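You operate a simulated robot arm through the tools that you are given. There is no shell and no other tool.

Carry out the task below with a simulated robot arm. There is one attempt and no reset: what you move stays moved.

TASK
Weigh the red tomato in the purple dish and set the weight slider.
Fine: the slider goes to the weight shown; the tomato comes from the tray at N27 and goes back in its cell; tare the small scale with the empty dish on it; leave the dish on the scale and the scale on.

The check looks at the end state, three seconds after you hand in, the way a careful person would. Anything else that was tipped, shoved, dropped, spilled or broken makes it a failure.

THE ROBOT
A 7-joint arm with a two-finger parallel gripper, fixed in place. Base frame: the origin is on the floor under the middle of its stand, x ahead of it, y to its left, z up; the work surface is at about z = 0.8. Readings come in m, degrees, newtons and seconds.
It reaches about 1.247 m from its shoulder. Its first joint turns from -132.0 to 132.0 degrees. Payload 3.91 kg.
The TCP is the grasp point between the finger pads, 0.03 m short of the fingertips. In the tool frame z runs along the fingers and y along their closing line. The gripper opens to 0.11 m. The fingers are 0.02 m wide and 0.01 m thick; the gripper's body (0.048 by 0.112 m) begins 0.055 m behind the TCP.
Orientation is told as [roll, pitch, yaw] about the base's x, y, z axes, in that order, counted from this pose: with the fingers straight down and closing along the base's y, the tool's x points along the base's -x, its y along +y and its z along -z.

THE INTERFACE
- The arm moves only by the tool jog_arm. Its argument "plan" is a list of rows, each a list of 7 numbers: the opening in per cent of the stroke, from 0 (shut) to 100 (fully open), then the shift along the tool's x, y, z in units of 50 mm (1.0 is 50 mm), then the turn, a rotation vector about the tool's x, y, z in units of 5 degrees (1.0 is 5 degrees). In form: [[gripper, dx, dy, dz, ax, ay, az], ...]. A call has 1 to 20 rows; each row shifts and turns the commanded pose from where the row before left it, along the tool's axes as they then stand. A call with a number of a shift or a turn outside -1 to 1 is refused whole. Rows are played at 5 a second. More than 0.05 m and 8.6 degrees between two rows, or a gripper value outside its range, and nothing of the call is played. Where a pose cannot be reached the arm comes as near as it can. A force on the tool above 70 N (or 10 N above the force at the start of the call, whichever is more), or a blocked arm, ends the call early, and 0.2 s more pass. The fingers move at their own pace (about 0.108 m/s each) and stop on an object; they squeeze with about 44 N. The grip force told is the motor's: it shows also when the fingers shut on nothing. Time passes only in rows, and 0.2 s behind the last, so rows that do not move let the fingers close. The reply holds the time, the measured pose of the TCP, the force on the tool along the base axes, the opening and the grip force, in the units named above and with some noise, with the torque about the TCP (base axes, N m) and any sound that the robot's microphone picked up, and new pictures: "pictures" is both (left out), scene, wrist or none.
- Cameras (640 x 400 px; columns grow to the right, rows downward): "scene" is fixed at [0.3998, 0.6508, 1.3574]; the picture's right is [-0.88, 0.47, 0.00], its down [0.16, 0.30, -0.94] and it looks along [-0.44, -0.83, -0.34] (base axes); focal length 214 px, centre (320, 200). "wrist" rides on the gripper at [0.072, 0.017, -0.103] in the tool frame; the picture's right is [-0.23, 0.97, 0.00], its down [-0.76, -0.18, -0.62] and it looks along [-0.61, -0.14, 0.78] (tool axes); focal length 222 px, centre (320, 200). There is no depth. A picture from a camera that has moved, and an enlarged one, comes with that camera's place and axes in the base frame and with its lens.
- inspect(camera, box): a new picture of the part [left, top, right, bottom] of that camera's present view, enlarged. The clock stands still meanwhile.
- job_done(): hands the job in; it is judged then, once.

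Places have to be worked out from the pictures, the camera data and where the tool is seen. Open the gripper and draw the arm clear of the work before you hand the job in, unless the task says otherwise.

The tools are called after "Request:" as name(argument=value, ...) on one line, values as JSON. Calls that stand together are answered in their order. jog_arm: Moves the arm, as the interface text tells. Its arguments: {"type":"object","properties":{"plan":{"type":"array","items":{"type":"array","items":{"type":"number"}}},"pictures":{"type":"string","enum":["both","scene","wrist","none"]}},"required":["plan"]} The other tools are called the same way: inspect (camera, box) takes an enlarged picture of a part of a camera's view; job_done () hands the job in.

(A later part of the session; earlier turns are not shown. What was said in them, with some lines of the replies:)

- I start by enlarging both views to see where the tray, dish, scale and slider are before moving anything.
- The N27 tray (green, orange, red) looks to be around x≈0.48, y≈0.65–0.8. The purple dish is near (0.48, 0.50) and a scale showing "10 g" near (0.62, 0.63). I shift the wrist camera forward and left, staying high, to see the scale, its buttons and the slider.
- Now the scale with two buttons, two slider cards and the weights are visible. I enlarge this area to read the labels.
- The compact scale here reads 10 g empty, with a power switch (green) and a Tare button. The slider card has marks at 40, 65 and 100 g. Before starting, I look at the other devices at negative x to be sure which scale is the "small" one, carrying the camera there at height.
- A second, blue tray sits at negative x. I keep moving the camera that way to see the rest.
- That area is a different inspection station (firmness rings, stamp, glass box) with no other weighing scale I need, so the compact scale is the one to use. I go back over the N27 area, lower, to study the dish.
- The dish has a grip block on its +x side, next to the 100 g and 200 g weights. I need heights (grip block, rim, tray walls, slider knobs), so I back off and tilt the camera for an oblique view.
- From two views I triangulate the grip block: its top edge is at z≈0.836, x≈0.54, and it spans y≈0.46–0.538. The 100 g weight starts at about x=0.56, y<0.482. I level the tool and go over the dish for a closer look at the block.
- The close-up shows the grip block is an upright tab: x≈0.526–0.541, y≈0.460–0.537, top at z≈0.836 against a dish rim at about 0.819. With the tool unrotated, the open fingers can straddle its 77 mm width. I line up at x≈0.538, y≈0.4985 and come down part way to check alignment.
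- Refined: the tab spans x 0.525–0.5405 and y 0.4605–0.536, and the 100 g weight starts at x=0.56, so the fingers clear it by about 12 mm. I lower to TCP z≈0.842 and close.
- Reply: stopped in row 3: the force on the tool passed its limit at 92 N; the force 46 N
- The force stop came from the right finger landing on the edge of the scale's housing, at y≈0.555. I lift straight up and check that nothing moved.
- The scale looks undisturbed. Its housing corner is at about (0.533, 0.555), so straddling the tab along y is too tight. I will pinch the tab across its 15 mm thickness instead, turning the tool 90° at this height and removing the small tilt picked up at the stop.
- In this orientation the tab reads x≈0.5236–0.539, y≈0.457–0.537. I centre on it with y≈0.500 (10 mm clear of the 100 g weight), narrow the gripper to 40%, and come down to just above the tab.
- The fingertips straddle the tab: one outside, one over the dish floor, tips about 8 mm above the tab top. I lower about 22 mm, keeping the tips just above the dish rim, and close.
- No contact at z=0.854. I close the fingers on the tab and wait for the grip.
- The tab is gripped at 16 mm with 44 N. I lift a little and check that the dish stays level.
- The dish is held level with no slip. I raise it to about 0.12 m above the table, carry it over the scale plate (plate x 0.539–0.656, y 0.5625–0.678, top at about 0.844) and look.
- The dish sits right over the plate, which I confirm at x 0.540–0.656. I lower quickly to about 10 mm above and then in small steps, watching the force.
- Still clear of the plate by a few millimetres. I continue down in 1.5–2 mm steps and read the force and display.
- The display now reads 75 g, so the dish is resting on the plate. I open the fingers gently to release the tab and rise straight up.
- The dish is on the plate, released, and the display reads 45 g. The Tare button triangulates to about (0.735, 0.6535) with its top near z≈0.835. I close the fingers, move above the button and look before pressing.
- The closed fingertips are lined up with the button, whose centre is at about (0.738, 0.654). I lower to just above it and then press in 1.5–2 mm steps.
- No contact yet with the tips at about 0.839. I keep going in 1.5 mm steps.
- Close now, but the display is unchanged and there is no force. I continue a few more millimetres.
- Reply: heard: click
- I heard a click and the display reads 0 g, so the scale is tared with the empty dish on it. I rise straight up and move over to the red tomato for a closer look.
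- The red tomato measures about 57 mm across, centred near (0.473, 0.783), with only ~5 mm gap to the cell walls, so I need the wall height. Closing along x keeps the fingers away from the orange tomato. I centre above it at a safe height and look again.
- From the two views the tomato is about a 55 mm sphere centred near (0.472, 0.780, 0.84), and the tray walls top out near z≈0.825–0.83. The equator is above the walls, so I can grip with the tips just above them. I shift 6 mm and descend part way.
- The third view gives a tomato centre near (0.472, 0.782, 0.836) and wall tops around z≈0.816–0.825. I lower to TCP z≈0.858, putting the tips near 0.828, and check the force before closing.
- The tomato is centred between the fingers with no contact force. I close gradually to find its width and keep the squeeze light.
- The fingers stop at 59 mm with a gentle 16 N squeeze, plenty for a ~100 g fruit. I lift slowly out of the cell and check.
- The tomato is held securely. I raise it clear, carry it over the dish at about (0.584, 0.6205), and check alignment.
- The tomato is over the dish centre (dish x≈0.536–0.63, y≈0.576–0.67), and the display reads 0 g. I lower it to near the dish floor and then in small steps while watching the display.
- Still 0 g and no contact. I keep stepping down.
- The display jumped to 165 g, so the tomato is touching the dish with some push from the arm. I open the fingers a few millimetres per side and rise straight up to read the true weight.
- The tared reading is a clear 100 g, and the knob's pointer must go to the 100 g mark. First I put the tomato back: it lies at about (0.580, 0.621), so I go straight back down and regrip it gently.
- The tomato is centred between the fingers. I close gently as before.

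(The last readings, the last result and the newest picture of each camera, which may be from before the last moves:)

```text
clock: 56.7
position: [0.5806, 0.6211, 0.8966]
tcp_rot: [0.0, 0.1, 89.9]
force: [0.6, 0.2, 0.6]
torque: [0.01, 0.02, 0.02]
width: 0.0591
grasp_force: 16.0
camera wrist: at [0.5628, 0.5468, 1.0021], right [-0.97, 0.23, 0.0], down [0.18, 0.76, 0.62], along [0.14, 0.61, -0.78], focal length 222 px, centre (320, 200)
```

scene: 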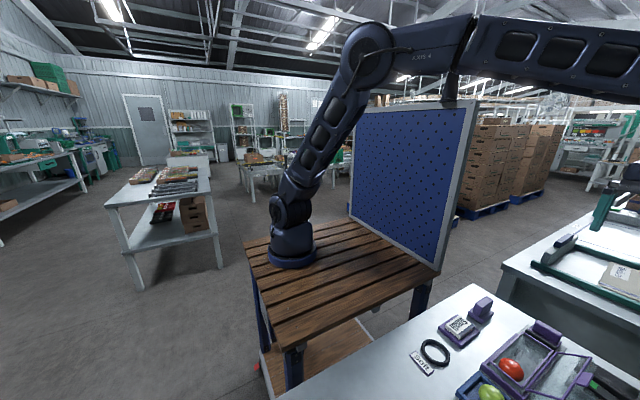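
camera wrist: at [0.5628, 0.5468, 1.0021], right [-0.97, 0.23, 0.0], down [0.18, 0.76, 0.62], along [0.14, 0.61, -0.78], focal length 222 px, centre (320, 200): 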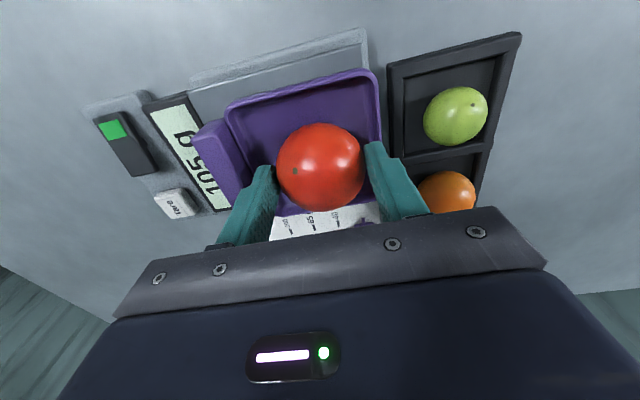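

Regripped at 59 mm and 16 N. I lift it clear of the dish, retrace the path to its N27 cell, and check above it before lowering.

Request:
jog_arm(plan=[[48, 0, 0, -0.3, 0, 0, 0], [48, 0, 0, -0.5, 0, 0, 0], [48, 0, 0, -0.55, 0, 0, 0], [48, 0, 0, -0.55, 0, 0, 0], [48, -0.64, 0.436, 0, 0, 0, 0], [48, -0.64, 0.436, 0, 0, 0, 0], [48, -0.64, 0.436, 0, 0, 0, 0], [48, -0.64, 0.436, 0, 0, 0, 0], [48, -0.64, 0.436, 0, 0, 0, 0], [48, 0, 0, 0, 0, 0, 0], [48, 0, 0, 0.6, 0, 0, 0], [48, 0, 0, 0.6, 0, 0, 0], [48, 0, 0, 0.5, 0, 0, 0], [48, 0, 0, 0, 0, 0, 0]], pictures="wrist")

Request:
inspect(camera="wrist", box=[220, 60, 460, 220])

```text
clock: 59.7
position: [0.4678, 0.7805, 0.9071]
tcp_rot: [0.0, 0.1, 90.2]
force: [-0.6, 0.1, -0.4]
torque: [0.01, -0.01, -0.01]
width: 0.0588
grasp_force: 15.9
camera wrist: at [0.452, 0.7076, 1.0126], right [-0.97, 0.23, 0.0], down [0.18, 0.76, 0.62], along [0.14, 0.61, -0.78], focal length 222 px, centre (320, 200)
```

wrist: 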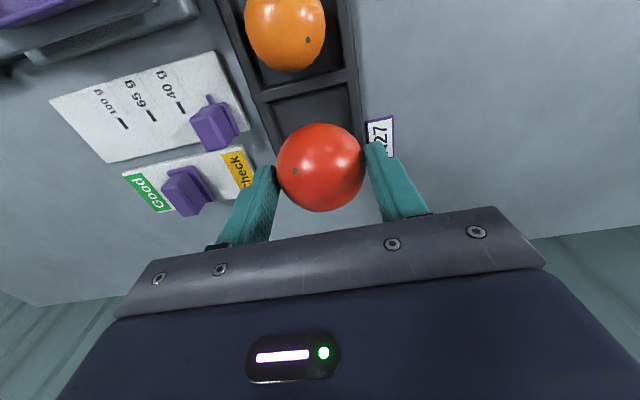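

```text
2.50 times, centred on (340, 140) of wrist
camera zoom: at [0.452, 0.7076, 1.0126], right [-0.97, 0.23, 0.0], down [0.18, 0.76, 0.62], along [0.14, 0.61, -0.78], focal length 555 px, centre (270, 350)
```

zoom: 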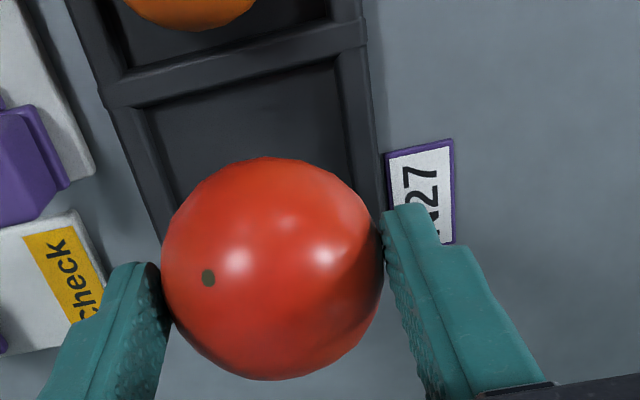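

The measured x is 0.468, about 5–6 mm short of where I picked the tomato up (0.4735), and the picture agrees. I correct that before lowering.

Request:
jog_arm(plan=[[48, 0, -0.11, 0, 0, 0, 0], [48, 0, 0, 0, 0, 0, 0], [48, 0, 0, 0, 0, 0, 0]], pictures="wrist")

Request:
inspect(camera="wrist", box=[220, 60, 460, 220])

```text
clock: 60.5
position: [0.476, 0.7816, 0.9078]
tcp_rot: [0.1, 0.0, 90.0]
force: [0.4, -0.3, -0.8]
torque: [-0.02, -0.01, 0.02]
width: 0.0588
grasp_force: 15.7
camera wrist: at [0.4585, 0.7077, 1.0122], right [-0.97, 0.23, 0.0], down [0.18, 0.76, 0.62], along [0.14, 0.61, -0.78], focal length 222 px, centre (320, 200)
```

wrist: 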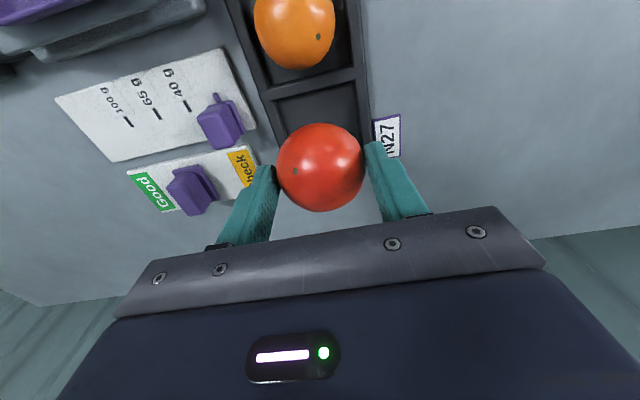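

```text
2.50 times, centred on (340, 140) of wrist
camera zoom: at [0.4585, 0.7077, 1.0122], right [-0.97, 0.23, 0.0], down [0.18, 0.76, 0.62], along [0.14, 0.61, -0.78], focal length 555 px, centre (270, 350)
```

zoom: 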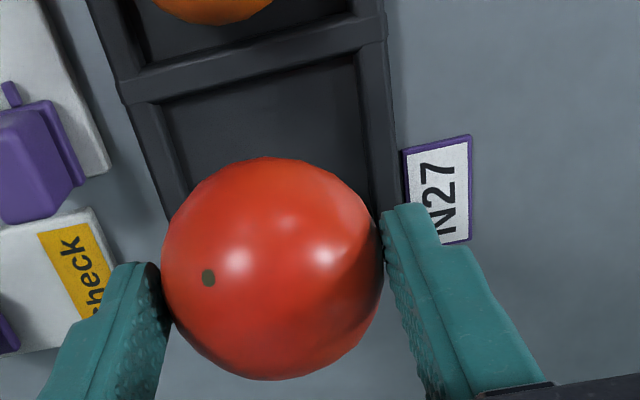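

Request:
jog_arm(plan=[[48, 0, 0.03, 0, 0, 0, 0], [48, 0, 0, 0.4, 0, 0, 0], [48, 0, 0, 0.3, 0, 0, 0], [48, 0, 0, 0, 0, 0, 0], [48, 0, 0, 0, 0, 0, 0]], pictures="wrist")

Request:
inspect(camera="wrist", box=[220, 60, 460, 220])

```text
clock: 61.7
position: [0.4766, 0.7795, 0.8715]
tcp_rot: [0.0, 0.0, 90.0]
force: [-0.3, -0.8, -1.1]
torque: [0.02, 0.01, -0.03]
width: 0.0589
grasp_force: 15.8
camera wrist: at [0.4581, 0.7074, 0.9766], right [-0.97, 0.23, 0.0], down [0.18, 0.76, 0.62], along [0.14, 0.61, -0.78], focal length 222 px, centre (320, 200)
```

wrist: 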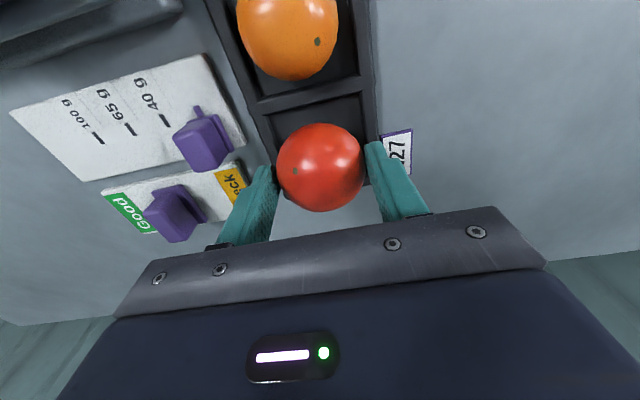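

```text
2.50 times, centred on (340, 140) of wrist
camera zoom: at [0.4581, 0.7074, 0.9766], right [-0.97, 0.23, 0.0], down [0.18, 0.76, 0.62], along [0.14, 0.61, -0.78], focal length 555 px, centre (270, 350)
```

zoom: 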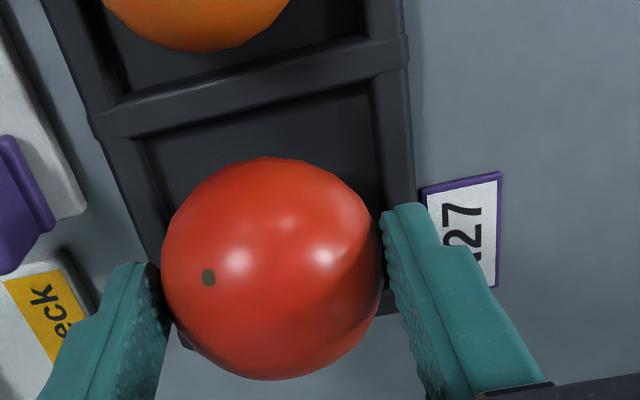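

The cell's inner walls read x≈0.441–0.504, so the cell centre is about 0.4725. I nudge 2 mm toward -x and lower the last 12–13 mm in small steps.

Request:
jog_arm(plan=[[48, 0, 0.04, 0, 0, 0, 0], [48, 0, 0, 0.08, 0, 0, 0], [48, 0, 0, 0.06, 0, 0, 0], [48, 0, 0, 0.05, 0, 0, 0], [48, 0, 0, 0, 0, 0, 0]], pictures="wrist")

Request:
inspect(camera="wrist", box=[220, 60, 460, 220])

```text
clock: 62.9
position: [0.4737, 0.7799, 0.8626]
tcp_rot: [0.0, 0.0, 90.0]
force: [-0.1, 1.0, -0.6]
torque: [0.01, -0.02, -0.02]
width: 0.0593
grasp_force: 16.2
camera wrist: at [0.4558, 0.7069, 0.9676], right [-0.97, 0.23, 0.0], down [0.18, 0.76, 0.62], along [0.14, 0.61, -0.78], focal length 222 px, centre (320, 200)
```

wrist: 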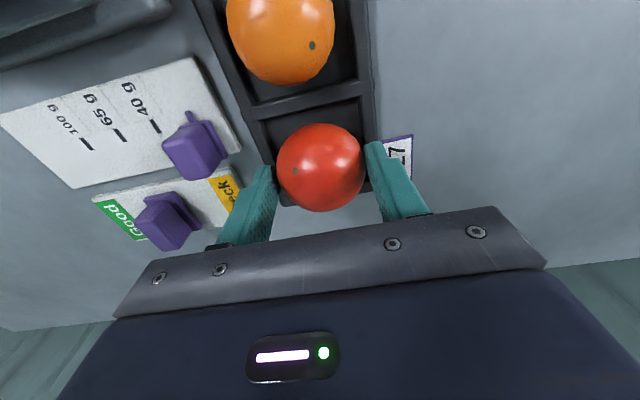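

```text
2.50 times, centred on (340, 140) of wrist
camera zoom: at [0.4558, 0.7069, 0.9676], right [-0.97, 0.23, 0.0], down [0.18, 0.76, 0.62], along [0.14, 0.61, -0.78], focal length 555 px, centre (270, 350)
```

zoom: 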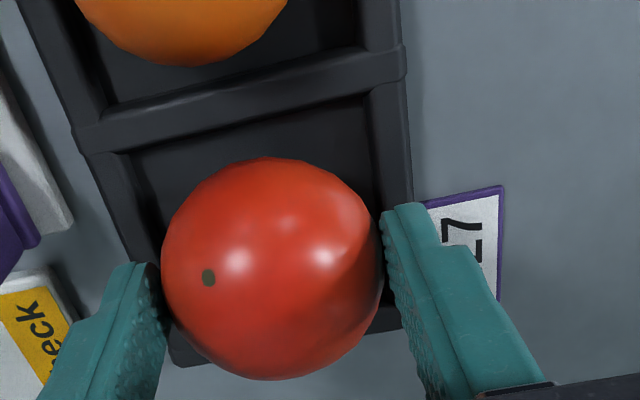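

Good alignment, about 4 mm to go. I step down with 1–1.5 mm increments.

Request:
jog_arm(plan=[[48, 0, 0, 0.03, 0, 0, 0], [48, 0, 0, 0.03, 0, 0, 0], [48, 0, 0, 0, 0, 0, 0]], pictures="none")

```text
clock: 63.7
position: [0.4738, 0.779, 0.8605]
tcp_rot: [0.0, 0.1, 90.0]
force: [-0.5, 0.4, -0.2]
torque: [0.01, -0.03, 0.0]
width: 0.059
grasp_force: 16.3
```

Request:
jog_arm(plan=[[48, 0, 0, 0.03, 0, 0, 0], [48, 0, 0, 0, 0, 0, 0], [48, 0, 0, 0, 0, 0, 0]], pictures="wrist")

Request:
inspect(camera="wrist", box=[220, 60, 460, 220])

```text
clock: 64.5
position: [0.4747, 0.7806, 0.857]
tcp_rot: [0.0, 0.0, 90.1]
force: [-0.1, 0.4, -0.7]
torque: [-0.01, 0.02, -0.01]
width: 0.0592
grasp_force: 15.8
camera wrist: at [0.4565, 0.7069, 0.9632], right [-0.97, 0.23, 0.0], down [0.18, 0.76, 0.62], along [0.14, 0.61, -0.78], focal length 222 px, centre (320, 200)
```

wrist: 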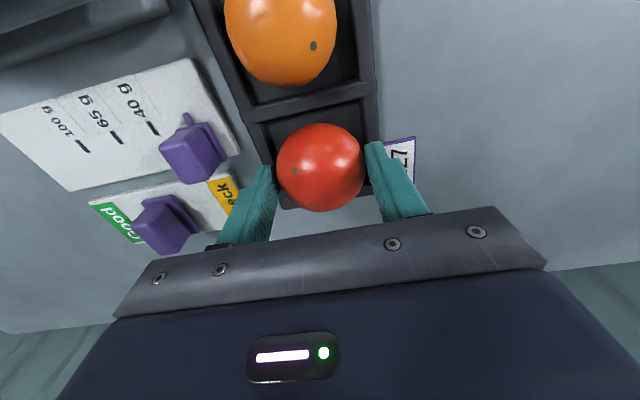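

```text
2.50 times, centred on (340, 140) of wrist
camera zoom: at [0.4565, 0.7069, 0.9632], right [-0.97, 0.23, 0.0], down [0.18, 0.76, 0.62], along [0.14, 0.61, -0.78], focal length 555 px, centre (270, 350)
```

zoom: 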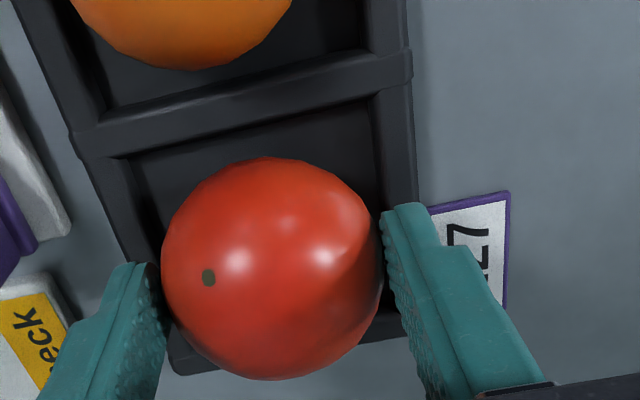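

Request:
jog_arm(plan=[[48, 0, 0, 0.025, 0, 0, 0], [48, 0, 0, 0, 0, 0, 0], [48, 0, 0, 0, 0, 0, 0]], pictures="none")

```text
clock: 65.3
position: [0.4754, 0.7807, 0.8576]
tcp_rot: [-0.1, 0.0, 89.9]
force: [-1.4, -0.8, 6.2]
torque: [-0.06, 0.08, 0.01]
width: 0.0588
grasp_force: 16.2
```

A 6 N upward reaction: the tomato is on the cell floor. I open the fingers and rise straight up.

Request:
jog_arm(plan=[[54, 0, 0, 0, 0, 0, 0], [62, 0, 0, 0, 0, 0, 0], [74, 0, 0, 0, 0, 0, 0], [74, 0, 0, 0, 0, 0, 0], [74, 0, 0, -0.3, 0, 0, 0], [74, 0, 0, -0.6, 0, 0, 0], [74, 0, 0, -0.9, 0, 0, 0], [74, 0, 0, -0.9, 0, 0, 0], [74, 0, 0, 0, 0, 0, 0]], pictures="wrist")

Request:
inspect(camera="wrist", box=[200, 0, 480, 210])

```text
clock: 67.3
position: [0.4719, 0.7816, 0.9919]
tcp_rot: [0.0, 0.2, 90.2]
force: [-0.5, -0.7, 0.0]
torque: [0.01, 0.0, 0.01]
width: 0.0812
grasp_force: 0.0
camera wrist: at [0.4556, 0.7078, 1.0975], right [-0.97, 0.23, 0.0], down [0.18, 0.76, 0.62], along [0.14, 0.61, -0.78], focal length 222 px, centre (320, 200)
```

wrist: 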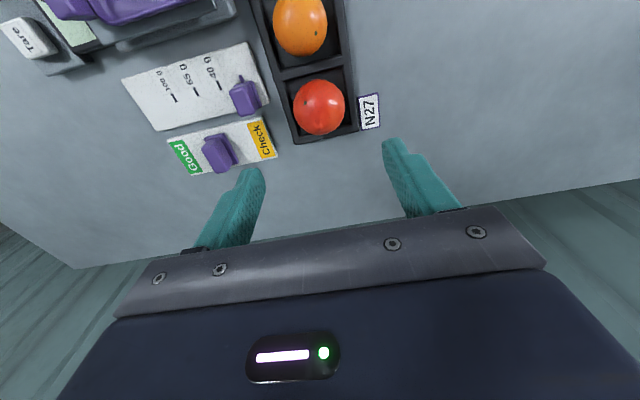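

```text
1.90 times, centred on (340, 105) of wrist
camera zoom: at [0.4556, 0.7078, 1.0975], right [-0.97, 0.23, 0.0], down [0.18, 0.76, 0.62], along [0.14, 0.61, -0.78], focal length 423 px, centre (282, 381)
```

zoom: 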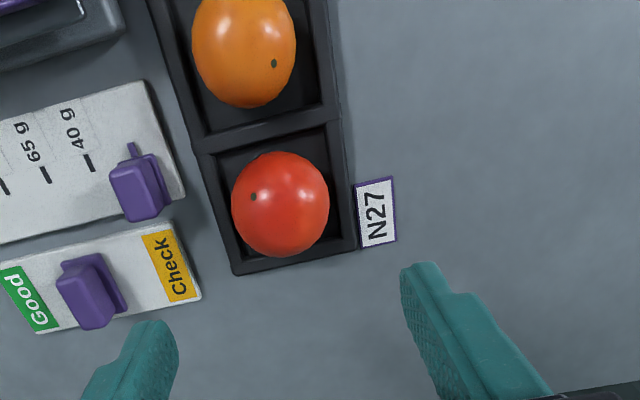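

The red tomato is back in its N27 cell. Next is the slider, so I move the camera to look straight at the weight knob and its track.

Request:
jog_arm(plan=[[74, 0.3, -0.65, 0, 0, 0, 0], [74, 0.3, -0.65, 0, 0, 0, 0], [40, 0.3, -0.65, 0, 0, 0, 0], [40, 0.3, -0.5, 0, 0, 0, 0], [40, 0, 0, 0, 0, 0, 0], [40, 0, 0, 0, 0, 0, 0]], pictures="wrist")

Request:
inspect(camera="wrist", box=[220, 60, 420, 200])

Request:
inspect(camera="wrist", box=[120, 0, 420, 200])

```text
clock: 68.7
position: [0.5972, 0.724, 0.9915]
tcp_rot: [0.0, 0.1, 90.0]
force: [-0.4, -0.5, 1.1]
torque: [0.05, -0.01, 0.01]
width: 0.044
grasp_force: 0.1
camera wrist: at [0.5808, 0.6508, 1.0968], right [-0.97, 0.23, 0.0], down [0.18, 0.76, 0.62], along [0.14, 0.61, -0.78], focal length 222 px, centre (320, 200)
```

wrist: 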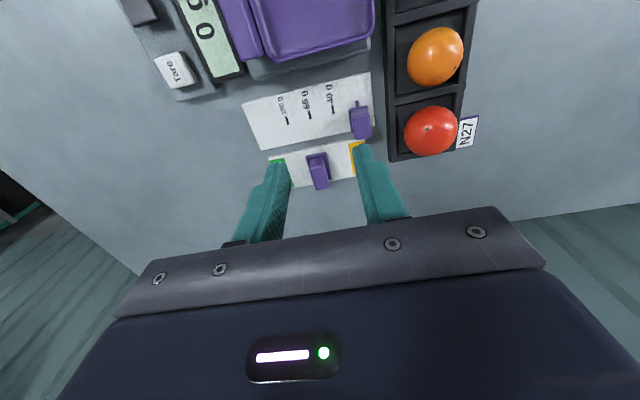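

```text
2.86 times, centred on (320, 130) of wrist
camera zoom: at [0.5808, 0.6508, 1.0968], right [-0.97, 0.23, 0.0], down [0.18, 0.76, 0.62], along [0.14, 0.61, -0.78], focal length 635 px, centre (320, 400)
```

zoom: 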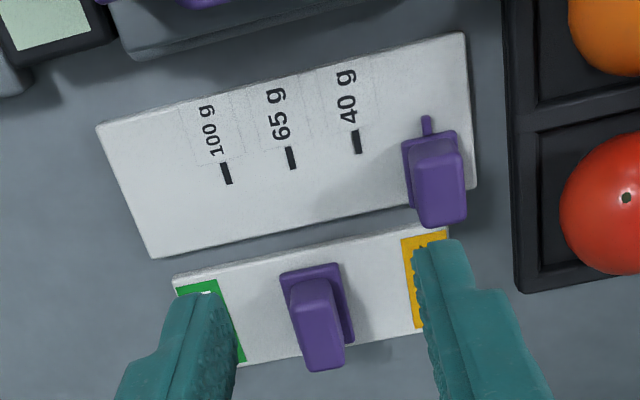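

```text
2.00 times, centred on (270, 100) of wrist
camera zoom: at [0.5808, 0.6508, 1.0968], right [-0.97, 0.23, 0.0], down [0.18, 0.76, 0.62], along [0.14, 0.61, -0.78], focal length 444 px, centre (420, 400)
```

zoom: 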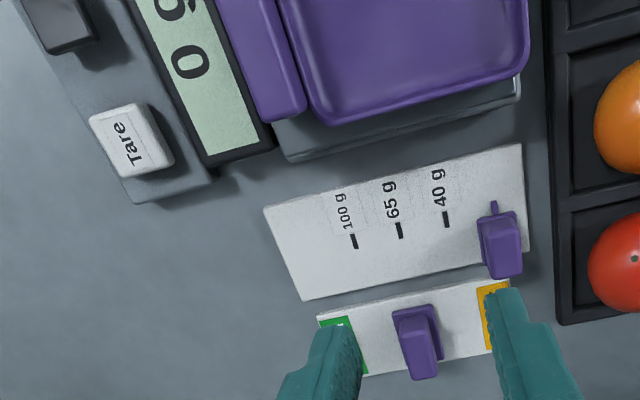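

With the tomato removed the display reads 0 g again. The knob block is about 19 mm (x) by 26 mm (y), centred near (0.554, 0.756). Its pointer is at x≈0.553, while the marks lie at x≈0.584 (40), 0.614 (65) and 0.6445 (100). I line up above the knob.

Request:
jog_arm(plan=[[36, -0.31, 0.43, 0, 0, 0, 0], [36, -0.31, 0.43, 0, 0, 0, 0], [36, 0, 0, 0.6, 0, 0, 0], [36, 0, 0, 0.6, 0, 0, 0], [36, 0, 0, 0, 0, 0, 0], [36, 0, 0, 0, 0, 0, 0]], pictures="wrist")

Request:
inspect(camera="wrist", box=[220, 80, 420, 220])

```text
clock: 70.1
position: [0.5528, 0.755, 0.9317]
tcp_rot: [0.0, 0.1, 90.0]
force: [-0.6, -0.1, 0.1]
torque: [-0.02, 0.02, -0.02]
width: 0.0394
grasp_force: 0.1
camera wrist: at [0.5364, 0.6819, 1.0365], right [-0.97, 0.23, 0.0], down [0.18, 0.76, 0.62], along [0.14, 0.61, -0.78], focal length 222 px, centre (320, 200)
```

wrist: 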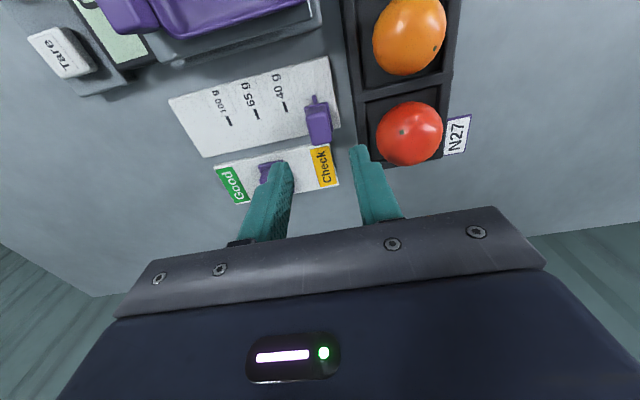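

```text
2.86 times, centred on (320, 150) of wrist
camera zoom: at [0.5364, 0.6819, 1.0365], right [-0.97, 0.23, 0.0], down [0.18, 0.76, 0.62], along [0.14, 0.61, -0.78], focal length 635 px, centre (320, 343)
```

zoom: 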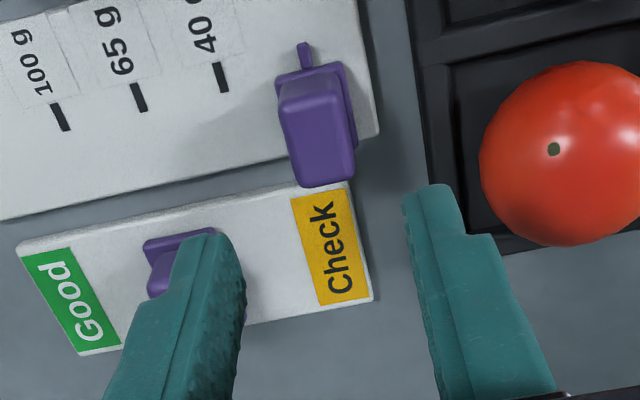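

The block top is at z≈0.84, x 0.544–0.562, y 0.742–0.770, so the gripper is centred. I descend to TCP z≈0.852 and look before closing.

Request:
jog_arm(plan=[[36, 0, 0, 0.6, 0, 0, 0], [36, 0, 0, 0.6, 0, 0, 0], [36, 0, 0, 0.36, 0, 0, 0], [36, 0, 0, 0, 0, 0, 0]], pictures="wrist")

Request:
inspect(camera="wrist", box=[200, 80, 420, 220])

```text
clock: 71.1
position: [0.5538, 0.7529, 0.8538]
tcp_rot: [0.0, 0.1, 89.9]
force: [-0.3, 0.2, -0.6]
torque: [-0.03, -0.03, -0.03]
width: 0.0395
grasp_force: 0.0
camera wrist: at [0.5366, 0.68, 0.9578], right [-0.97, 0.23, 0.0], down [0.18, 0.76, 0.62], along [0.14, 0.61, -0.78], focal length 222 px, centre (320, 200)
```

wrist: 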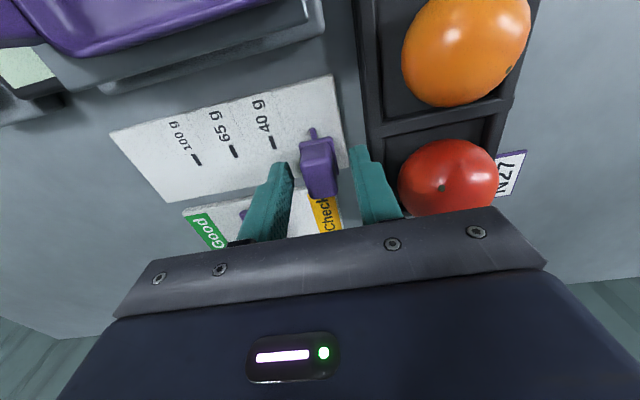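

```text
2.86 times, centred on (310, 150) of wrist
camera zoom: at [0.5366, 0.68, 0.9578], right [-0.97, 0.23, 0.0], down [0.18, 0.76, 0.62], along [0.14, 0.61, -0.78], focal length 635 px, centre (349, 343)
```

zoom: 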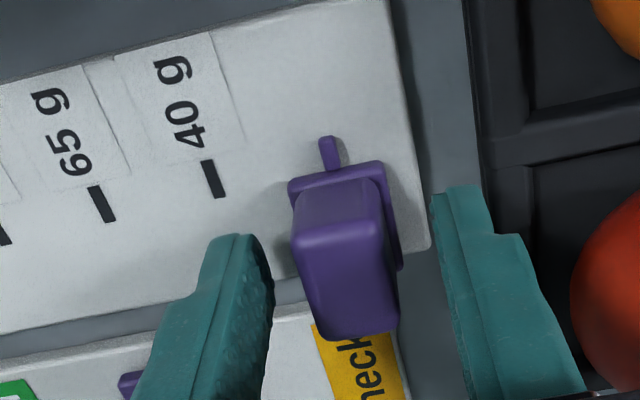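

The block is between the fingers with no contact. I close on it.

Request:
jog_arm(plan=[[22, 0, 0, 0, 0, 0, 0], [10, 0, 0, 0, 0, 0, 0], [8, 0, 0, 0, 0, 0, 0], [8, 0, 0, 0, 0, 0, 0]], pictures="wrist")

Request:
inspect(camera="wrist", box=[200, 80, 420, 220])

```text
clock: 72.1
position: [0.5538, 0.7535, 0.8533]
tcp_rot: [-0.2, 0.0, 90.0]
force: [9.6, 3.0, -1.3]
torque: [0.49, -0.12, 0.02]
width: 0.02
grasp_force: 44.6
camera wrist: at [0.5373, 0.6799, 0.9578], right [-0.97, 0.23, 0.0], down [0.18, 0.76, 0.62], along [0.14, 0.61, -0.78], focal length 222 px, centre (320, 200)
```

wrist: 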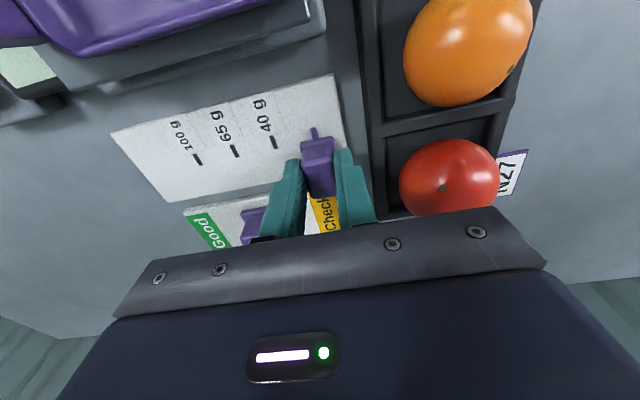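

```text
2.86 times, centred on (310, 150) of wrist
camera zoom: at [0.5373, 0.6799, 0.9578], right [-0.97, 0.23, 0.0], down [0.18, 0.76, 0.62], along [0.14, 0.61, -0.78], focal length 635 px, centre (349, 343)
```

zoom: 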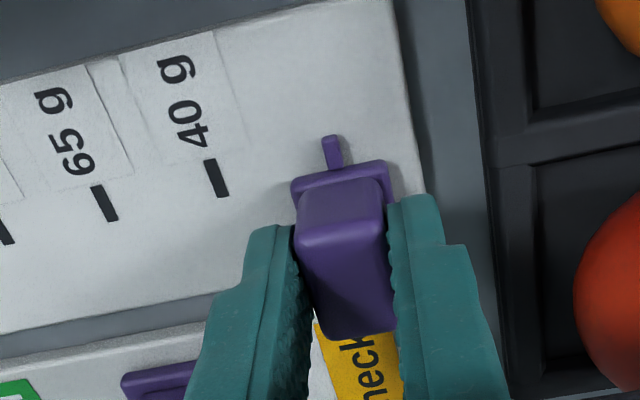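

The knob is gripped, 20 mm wide. I slide it toward +x, first about halfway, and check that it follows.

Request:
jog_arm(plan=[[8, 0, -0.2, 0, 0, 0, 0], [8, 0, -0.2, 0, 0, 0, 0], [8, 0, -0.2, 0, 0, 0, 0], [8, 0, -0.2, 0, 0, 0, 0], [8, 0, 0, 0, 0, 0, 0]], pictures="wrist")

Request:
inspect(camera="wrist", box=[200, 80, 420, 220])

```text
clock: 73.3
position: [0.5939, 0.7522, 0.8524]
tcp_rot: [0.0, -0.1, 90.1]
force: [1.2, 17.8, -17.9]
torque: [1.22, -0.03, -0.04]
width: 0.0199
grasp_force: 44.8
camera wrist: at [0.5767, 0.6799, 0.9579], right [-0.97, 0.23, 0.0], down [0.18, 0.76, 0.62], along [0.14, 0.61, -0.78], focal length 222 px, centre (320, 200)
```

wrist: 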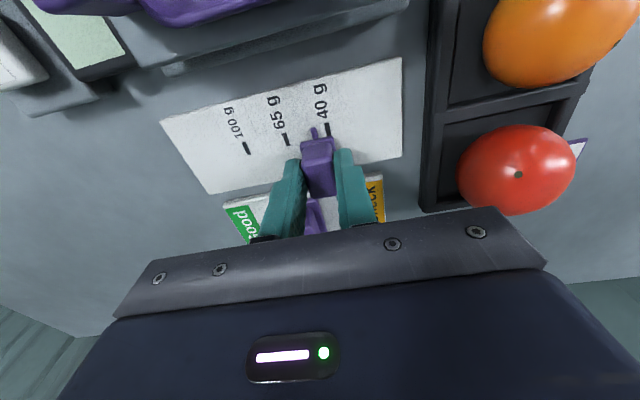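

```text
2.86 times, centred on (310, 150) of wrist
camera zoom: at [0.5767, 0.6799, 0.9579], right [-0.97, 0.23, 0.0], down [0.18, 0.76, 0.62], along [0.14, 0.61, -0.78], focal length 635 px, centre (349, 343)
```

zoom: 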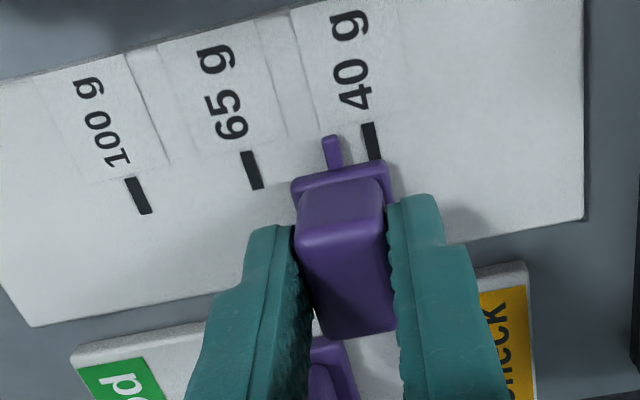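

The knob follows and its pointer is now at x≈0.594, between the 40 and 65 marks. Some side load built up (18 N in y and z), so I add a sub-millimetre relief while moving on another 45 mm toward the 100 g mark.

Request:
jog_arm(plan=[[8, -0.01, -0.2, 0.005, 0, 0, 0], [8, -0.005, -0.2, 0.005, 0, 0, 0], [8, -0.005, -0.2, 0, 0, 0, 0], [8, 0, -0.2, 0, 0, 0, 0], [8, 0, -0.1, 0, 0, 0, 0], [8, 0, 0, 0, 0, 0, 0]], pictures="wrist")

Request:
inspect(camera="wrist", box=[200, 80, 420, 220])

```text
clock: 74.7
position: [0.6401, 0.7532, 0.8534]
tcp_rot: [-0.1, 0.0, 90.0]
force: [1.6, -11.1, -6.7]
torque: [-1.2, -0.02, 0.06]
width: 0.0196
grasp_force: 44.9
camera wrist: at [0.6229, 0.68, 0.9581], right [-0.97, 0.23, 0.0], down [0.18, 0.76, 0.62], along [0.14, 0.61, -0.78], focal length 222 px, centre (320, 200)
```

wrist: 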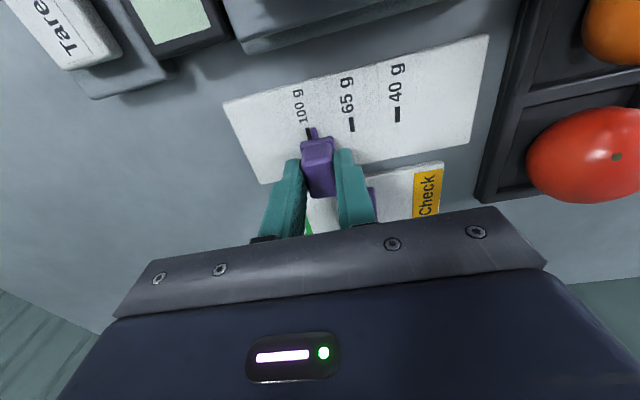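

```text
2.86 times, centred on (310, 150) of wrist
camera zoom: at [0.6229, 0.68, 0.9581], right [-0.97, 0.23, 0.0], down [0.18, 0.76, 0.62], along [0.14, 0.61, -0.78], focal length 635 px, centre (349, 343)
```

zoom: 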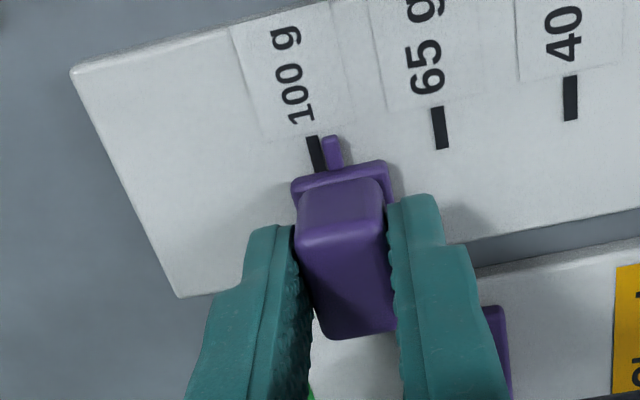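

The pointer is now about 5 mm short of the 100 g mark (pointer x≈0.640, mark x≈0.645). I move the remaining distance and check again.

Request:
jog_arm(plan=[[8, 0.006, -0.05, 0, 0, 0, 0], [8, 0, -0.045, 0, 0, 0, 0], [8, 0, 0, 0, 0, 0, 0], [8, 0, 0, 0, 0, 0, 0]], pictures="wrist")

Request:
inspect(camera="wrist", box=[260, 100, 380, 180])

```text
clock: 75.7
position: [0.641, 0.7527, 0.8538]
tcp_rot: [0.0, 0.0, 90.1]
force: [-1.2, -1.2, -10.5]
torque: [0.39, 0.07, -0.06]
width: 0.0197
grasp_force: 45.0
camera wrist: at [0.6257, 0.6798, 0.958], right [-0.97, 0.23, 0.0], down [0.18, 0.76, 0.62], along [0.14, 0.61, -0.78], focal length 222 px, centre (320, 200)
```

wrist: 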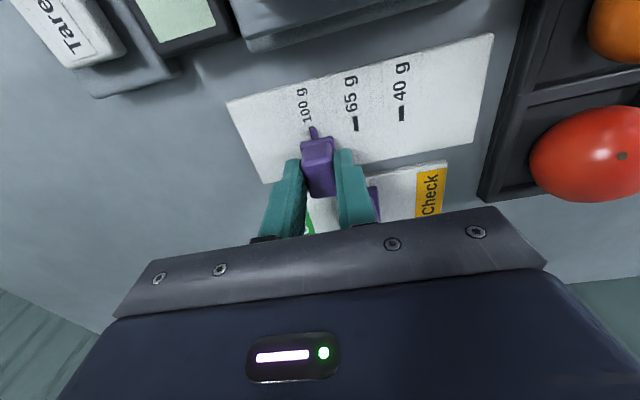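

```text
5.00 times, centred on (320, 140) of wrist
camera zoom: at [0.6257, 0.6798, 0.958], right [-0.97, 0.23, 0.0], down [0.18, 0.76, 0.62], along [0.14, 0.61, -0.78], focal length 1111 px, centre (320, 500)
```

zoom: 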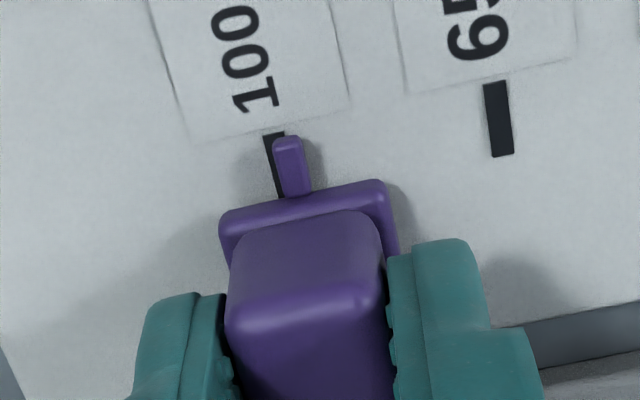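

The pointer is about 2.3 mm short of the mark's centre, allowing for its height above the card. I nudge further and recheck.

Request:
jog_arm(plan=[[8, 0, -0.045, 0, 0, 0, 0], [8, 0, 0, 0, 0, 0, 0], [8, 0, 0, 0, 0, 0, 0]], pictures="wrist")

Request:
inspect(camera="wrist", box=[260, 100, 380, 180])

```text
clock: 76.5
position: [0.6455, 0.752, 0.8541]
tcp_rot: [0.0, 0.2, 90.0]
force: [-1.0, 1.3, -15.7]
torque: [1.26, 0.07, -0.08]
width: 0.0197
grasp_force: 45.3
camera wrist: at [0.6281, 0.6799, 0.9581], right [-0.97, 0.23, 0.0], down [0.18, 0.76, 0.62], along [0.14, 0.61, -0.78], focal length 222 px, centre (320, 200)
```

wrist: 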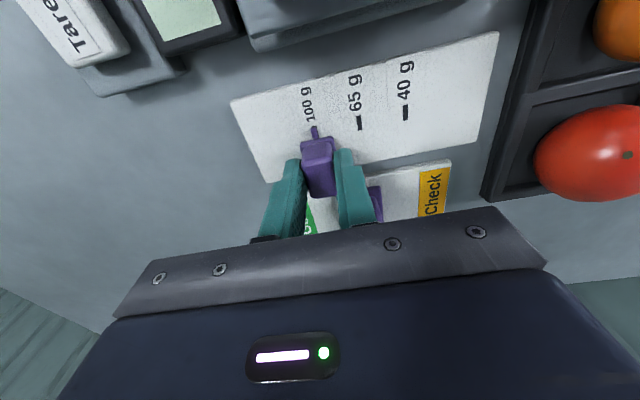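

```text
5.00 times, centred on (320, 140) of wrist
camera zoom: at [0.6281, 0.6799, 0.9581], right [-0.97, 0.23, 0.0], down [0.18, 0.76, 0.62], along [0.14, 0.61, -0.78], focal length 1111 px, centre (320, 500)
```

zoom: 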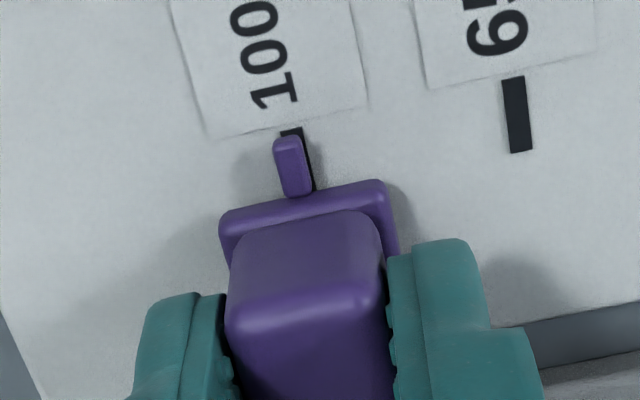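

The pointer now covers the 100 g mark (pointer x≈0.645, mark x≈0.6447). I release the knob, rise straight up, and place the camera at the same x as the mark for a parallax-free check.

Request:
jog_arm(plan=[[20, 0, 0, 0, 0, 0, 0], [36, 0, 0, 0, 0, 0, 0], [36, 0, 0, 0, 0, 0, 0], [36, 0, 0, -0.3, 0, 0, 0], [36, 0, 0, -0.6, 0, 0, 0], [36, 0, 0, -0.6, 0, 0, 0], [36, 0.4, -0.34, 0, 0, 0, 0], [36, 0.4, 0, 0, 0, 0, 0], [36, 0, 0, 0, 0, 0, 0], [36, 0, 0, 0, 0, 0, 0]], pictures="wrist")

Request:
inspect(camera="wrist", box=[270, 90, 430, 190])

```text
clock: 78.7
position: [0.6623, 0.7132, 0.929]
tcp_rot: [0.1, 0.0, 90.1]
force: [-0.3, -0.1, 0.0]
torque: [-0.03, 0.0, 0.01]
width: 0.0396
grasp_force: 0.1
camera wrist: at [0.6452, 0.6398, 1.0343], right [-0.97, 0.23, 0.0], down [0.18, 0.76, 0.62], along [0.14, 0.61, -0.78], focal length 222 px, centre (320, 200)
```

wrist: 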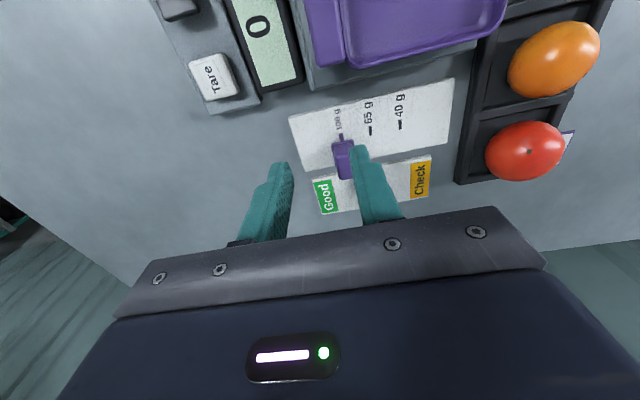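

```text
4.00 times, centred on (350, 140) of wrist
camera zoom: at [0.6452, 0.6398, 1.0343], right [-0.97, 0.23, 0.0], down [0.18, 0.76, 0.62], along [0.14, 0.61, -0.78], focal length 888 px, centre (200, 440)
```

zoom: 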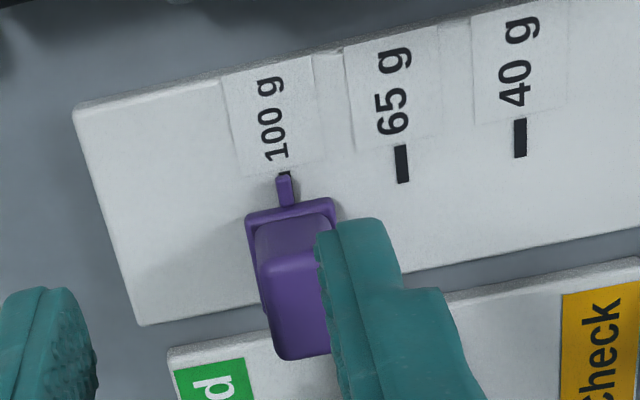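

Request:
inspect(camera="wrist", box=[325, 120, 365, 150])

Request:
inspect(camera="wrist", box=[180, 0, 340, 100])

```text
13.33 times, centred on (345, 135) of wrist
camera zoom: at [0.6452, 0.6398, 1.0343], right [-0.97, 0.23, 0.0], down [0.18, 0.76, 0.62], along [0.14, 0.61, -0.78], focal length 2962 px, centre (-13, 1067)
```

zoom: 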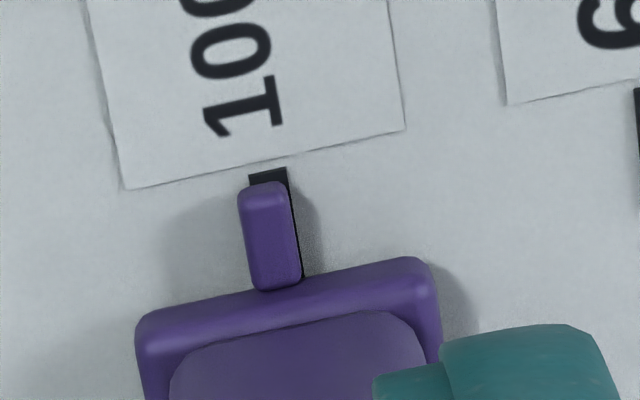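

```text
4.00 times, centred on (260, 50) of wrist
camera zoom: at [0.6452, 0.6398, 1.0343], right [-0.97, 0.23, 0.0], down [0.18, 0.76, 0.62], along [0.14, 0.61, -0.78], focal length 888 px, centre (560, 800)
```

zoom: 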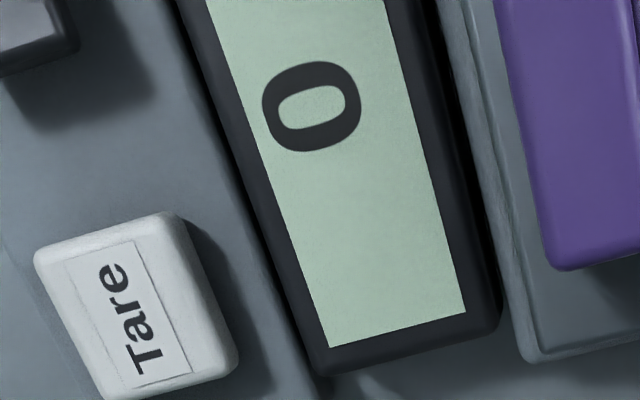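

In the parallax-free view the pointer lies on the 100 g mark within about 0.6 mm. The mark is ~3 mm wide, so that is good. The scale is on and reads 0. I open the gripper and draw the arm up and back for a final overview.

Request:
jog_arm(plan=[[60, 0, 0, -0.9, 0, 0, 0], [100, 0, 0, -0.95, 0, 0, 0], [100, 0, 0, -0.95, 0, 0, 0], [100, 0, 0, -0.95, 0, 0, 0], [100, 0, 0, -0.95, 0, 0, 0], [100, 0.6, 0.6, 0, 0, 0, 0], [100, 0.6, 0.6, 0, 0, 0, 0], [100, 0.6, 0.6, 0, 0, 0, 0], [100, 0.6, 0.6, 0, 0, 0, 0], [100, 0.6, 0.6, 0, 0, 0, 0], [100, 0, 0, 0, 0, 0, 0], [100, 0, 0, 0, 0, 0, 0]])

Request:
inspect(camera="wrist", box=[200, 0, 460, 200])

```text
clock: 81.3
position: [0.511, 0.5654, 1.1637]
tcp_rot: [0.0, 0.0, 90.0]
force: [0.1, -0.7, 0.2]
torque: [-0.02, -0.06, 0.0]
width: 0.1098
grasp_force: 0.1
camera wrist: at [0.4936, 0.4915, 1.268], right [-0.97, 0.23, 0.0], down [0.18, 0.76, 0.62], along [0.14, 0.61, -0.78], focal length 222 px, centre (320, 200)
```

scene: 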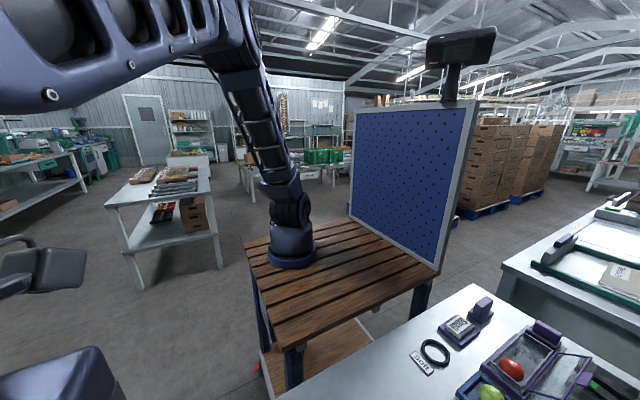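
wrist: 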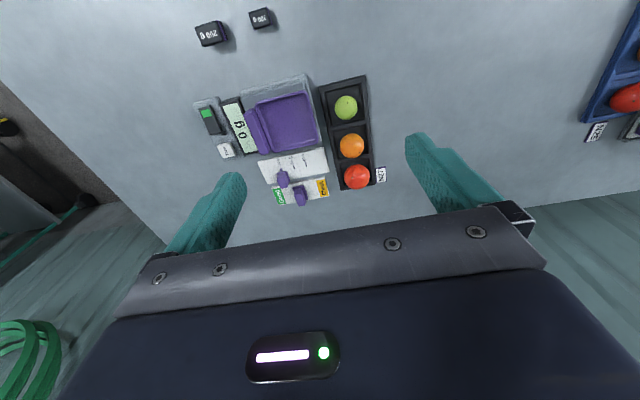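

```text
2.00 times, centred on (330, 100) of wrist
camera zoom: at [0.4936, 0.4915, 1.268], right [-0.97, 0.23, 0.0], down [0.18, 0.76, 0.62], along [0.14, 0.61, -0.78], focal length 444 px, centre (300, 400)
```

zoom: 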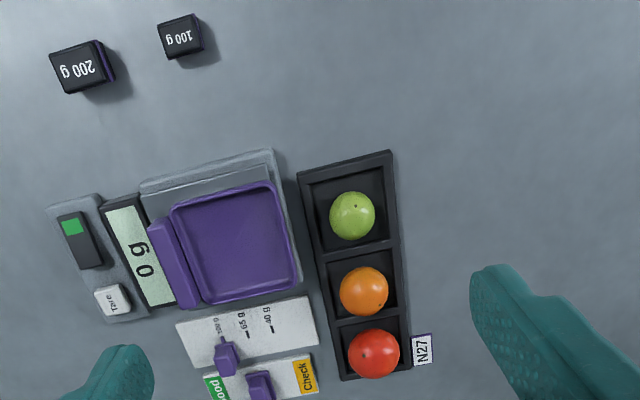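

Everything looks in order: red tomato in its N27 cell, dish on the scale, display 0 g with the switch green, and the weights in place. I take one closer look at both sliders to confirm the Check knob was not disturbed.

Request:
inspect(camera="wrist", box=[250, 140, 350, 215])

```text
5.33 times, centred on (300, 178) of wrist
camera zoom: at [0.4936, 0.4915, 1.268], right [-0.97, 0.23, 0.0], down [0.18, 0.76, 0.62], along [0.14, 0.61, -0.78], focal length 1185 px, centre (427, 320)
```

zoom: 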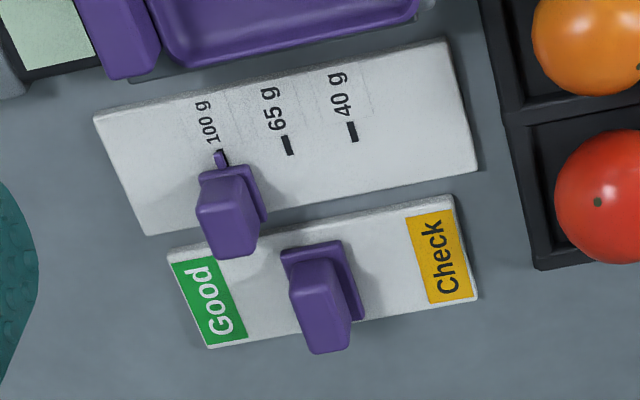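

The Check knob is in the same place as at the start (mid-card) and the weight pointer is on 100 g. I draw the arm a bit further back from the work.

Request:
jog_arm(plan=[[100, 0.2, 0.9, 0, 0, 0, 0], [100, 0.2, 0.9, 0, 0, 0, 0], [100, 0.2, 0.9, 0, 0, 0, 0], [100, 0, 0, 0, 0, 0, 0]], pictures="wrist")

```text
clock: 82.3
position: [0.3785, 0.533, 1.1626]
tcp_rot: [0.0, 0.1, 90.0]
force: [0.0, -0.1, -0.7]
torque: [0.01, -0.01, 0.01]
width: 0.1099
grasp_force: 0.1
camera wrist: at [0.3608, 0.4609, 1.2676], right [-0.97, 0.23, 0.0], down [0.18, 0.76, 0.62], along [0.14, 0.61, -0.78], focal length 222 px, centre (320, 200)
```

wrist: 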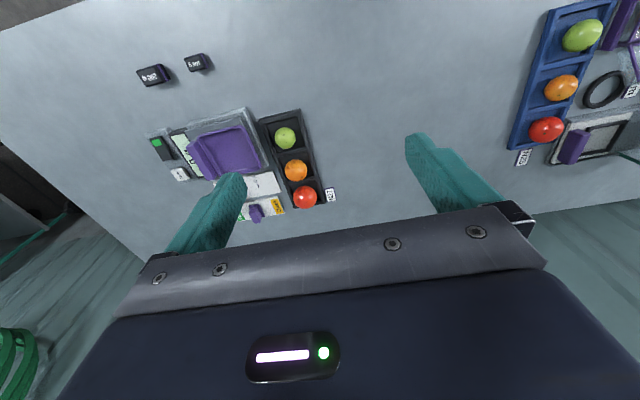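

The arm is clear, the gripper is open and empty, and the end state matches the task, so I hand the job in.

Request:
job_done()

```text
The job is handed in.
```

The red tomato weighed 100 g, and the weight slider's pointer is on the 100 g mark, within about 0.6 mm of its centre.

- **Taring:** I put the empty purple dish on the small scale, pressed Tare and saw the display go to 0 g before adding the tomato.
- **Tomato:** It is back in its cell in the tray at N27.
- **Scale:** The dish is still on it, it is switched on, and it read 0 g at the last check.
- **One bump:** On my first try at picking up the dish, a finger pressed on the edge of the scale's housing and the arm stopped at 92 N. The scale did not look moved afterwards and worked normally.

The final pictures showed the loose weights, the other tomatoes and the Check slider in place. I handed the job in with the gripper open and the arm clear of the work.
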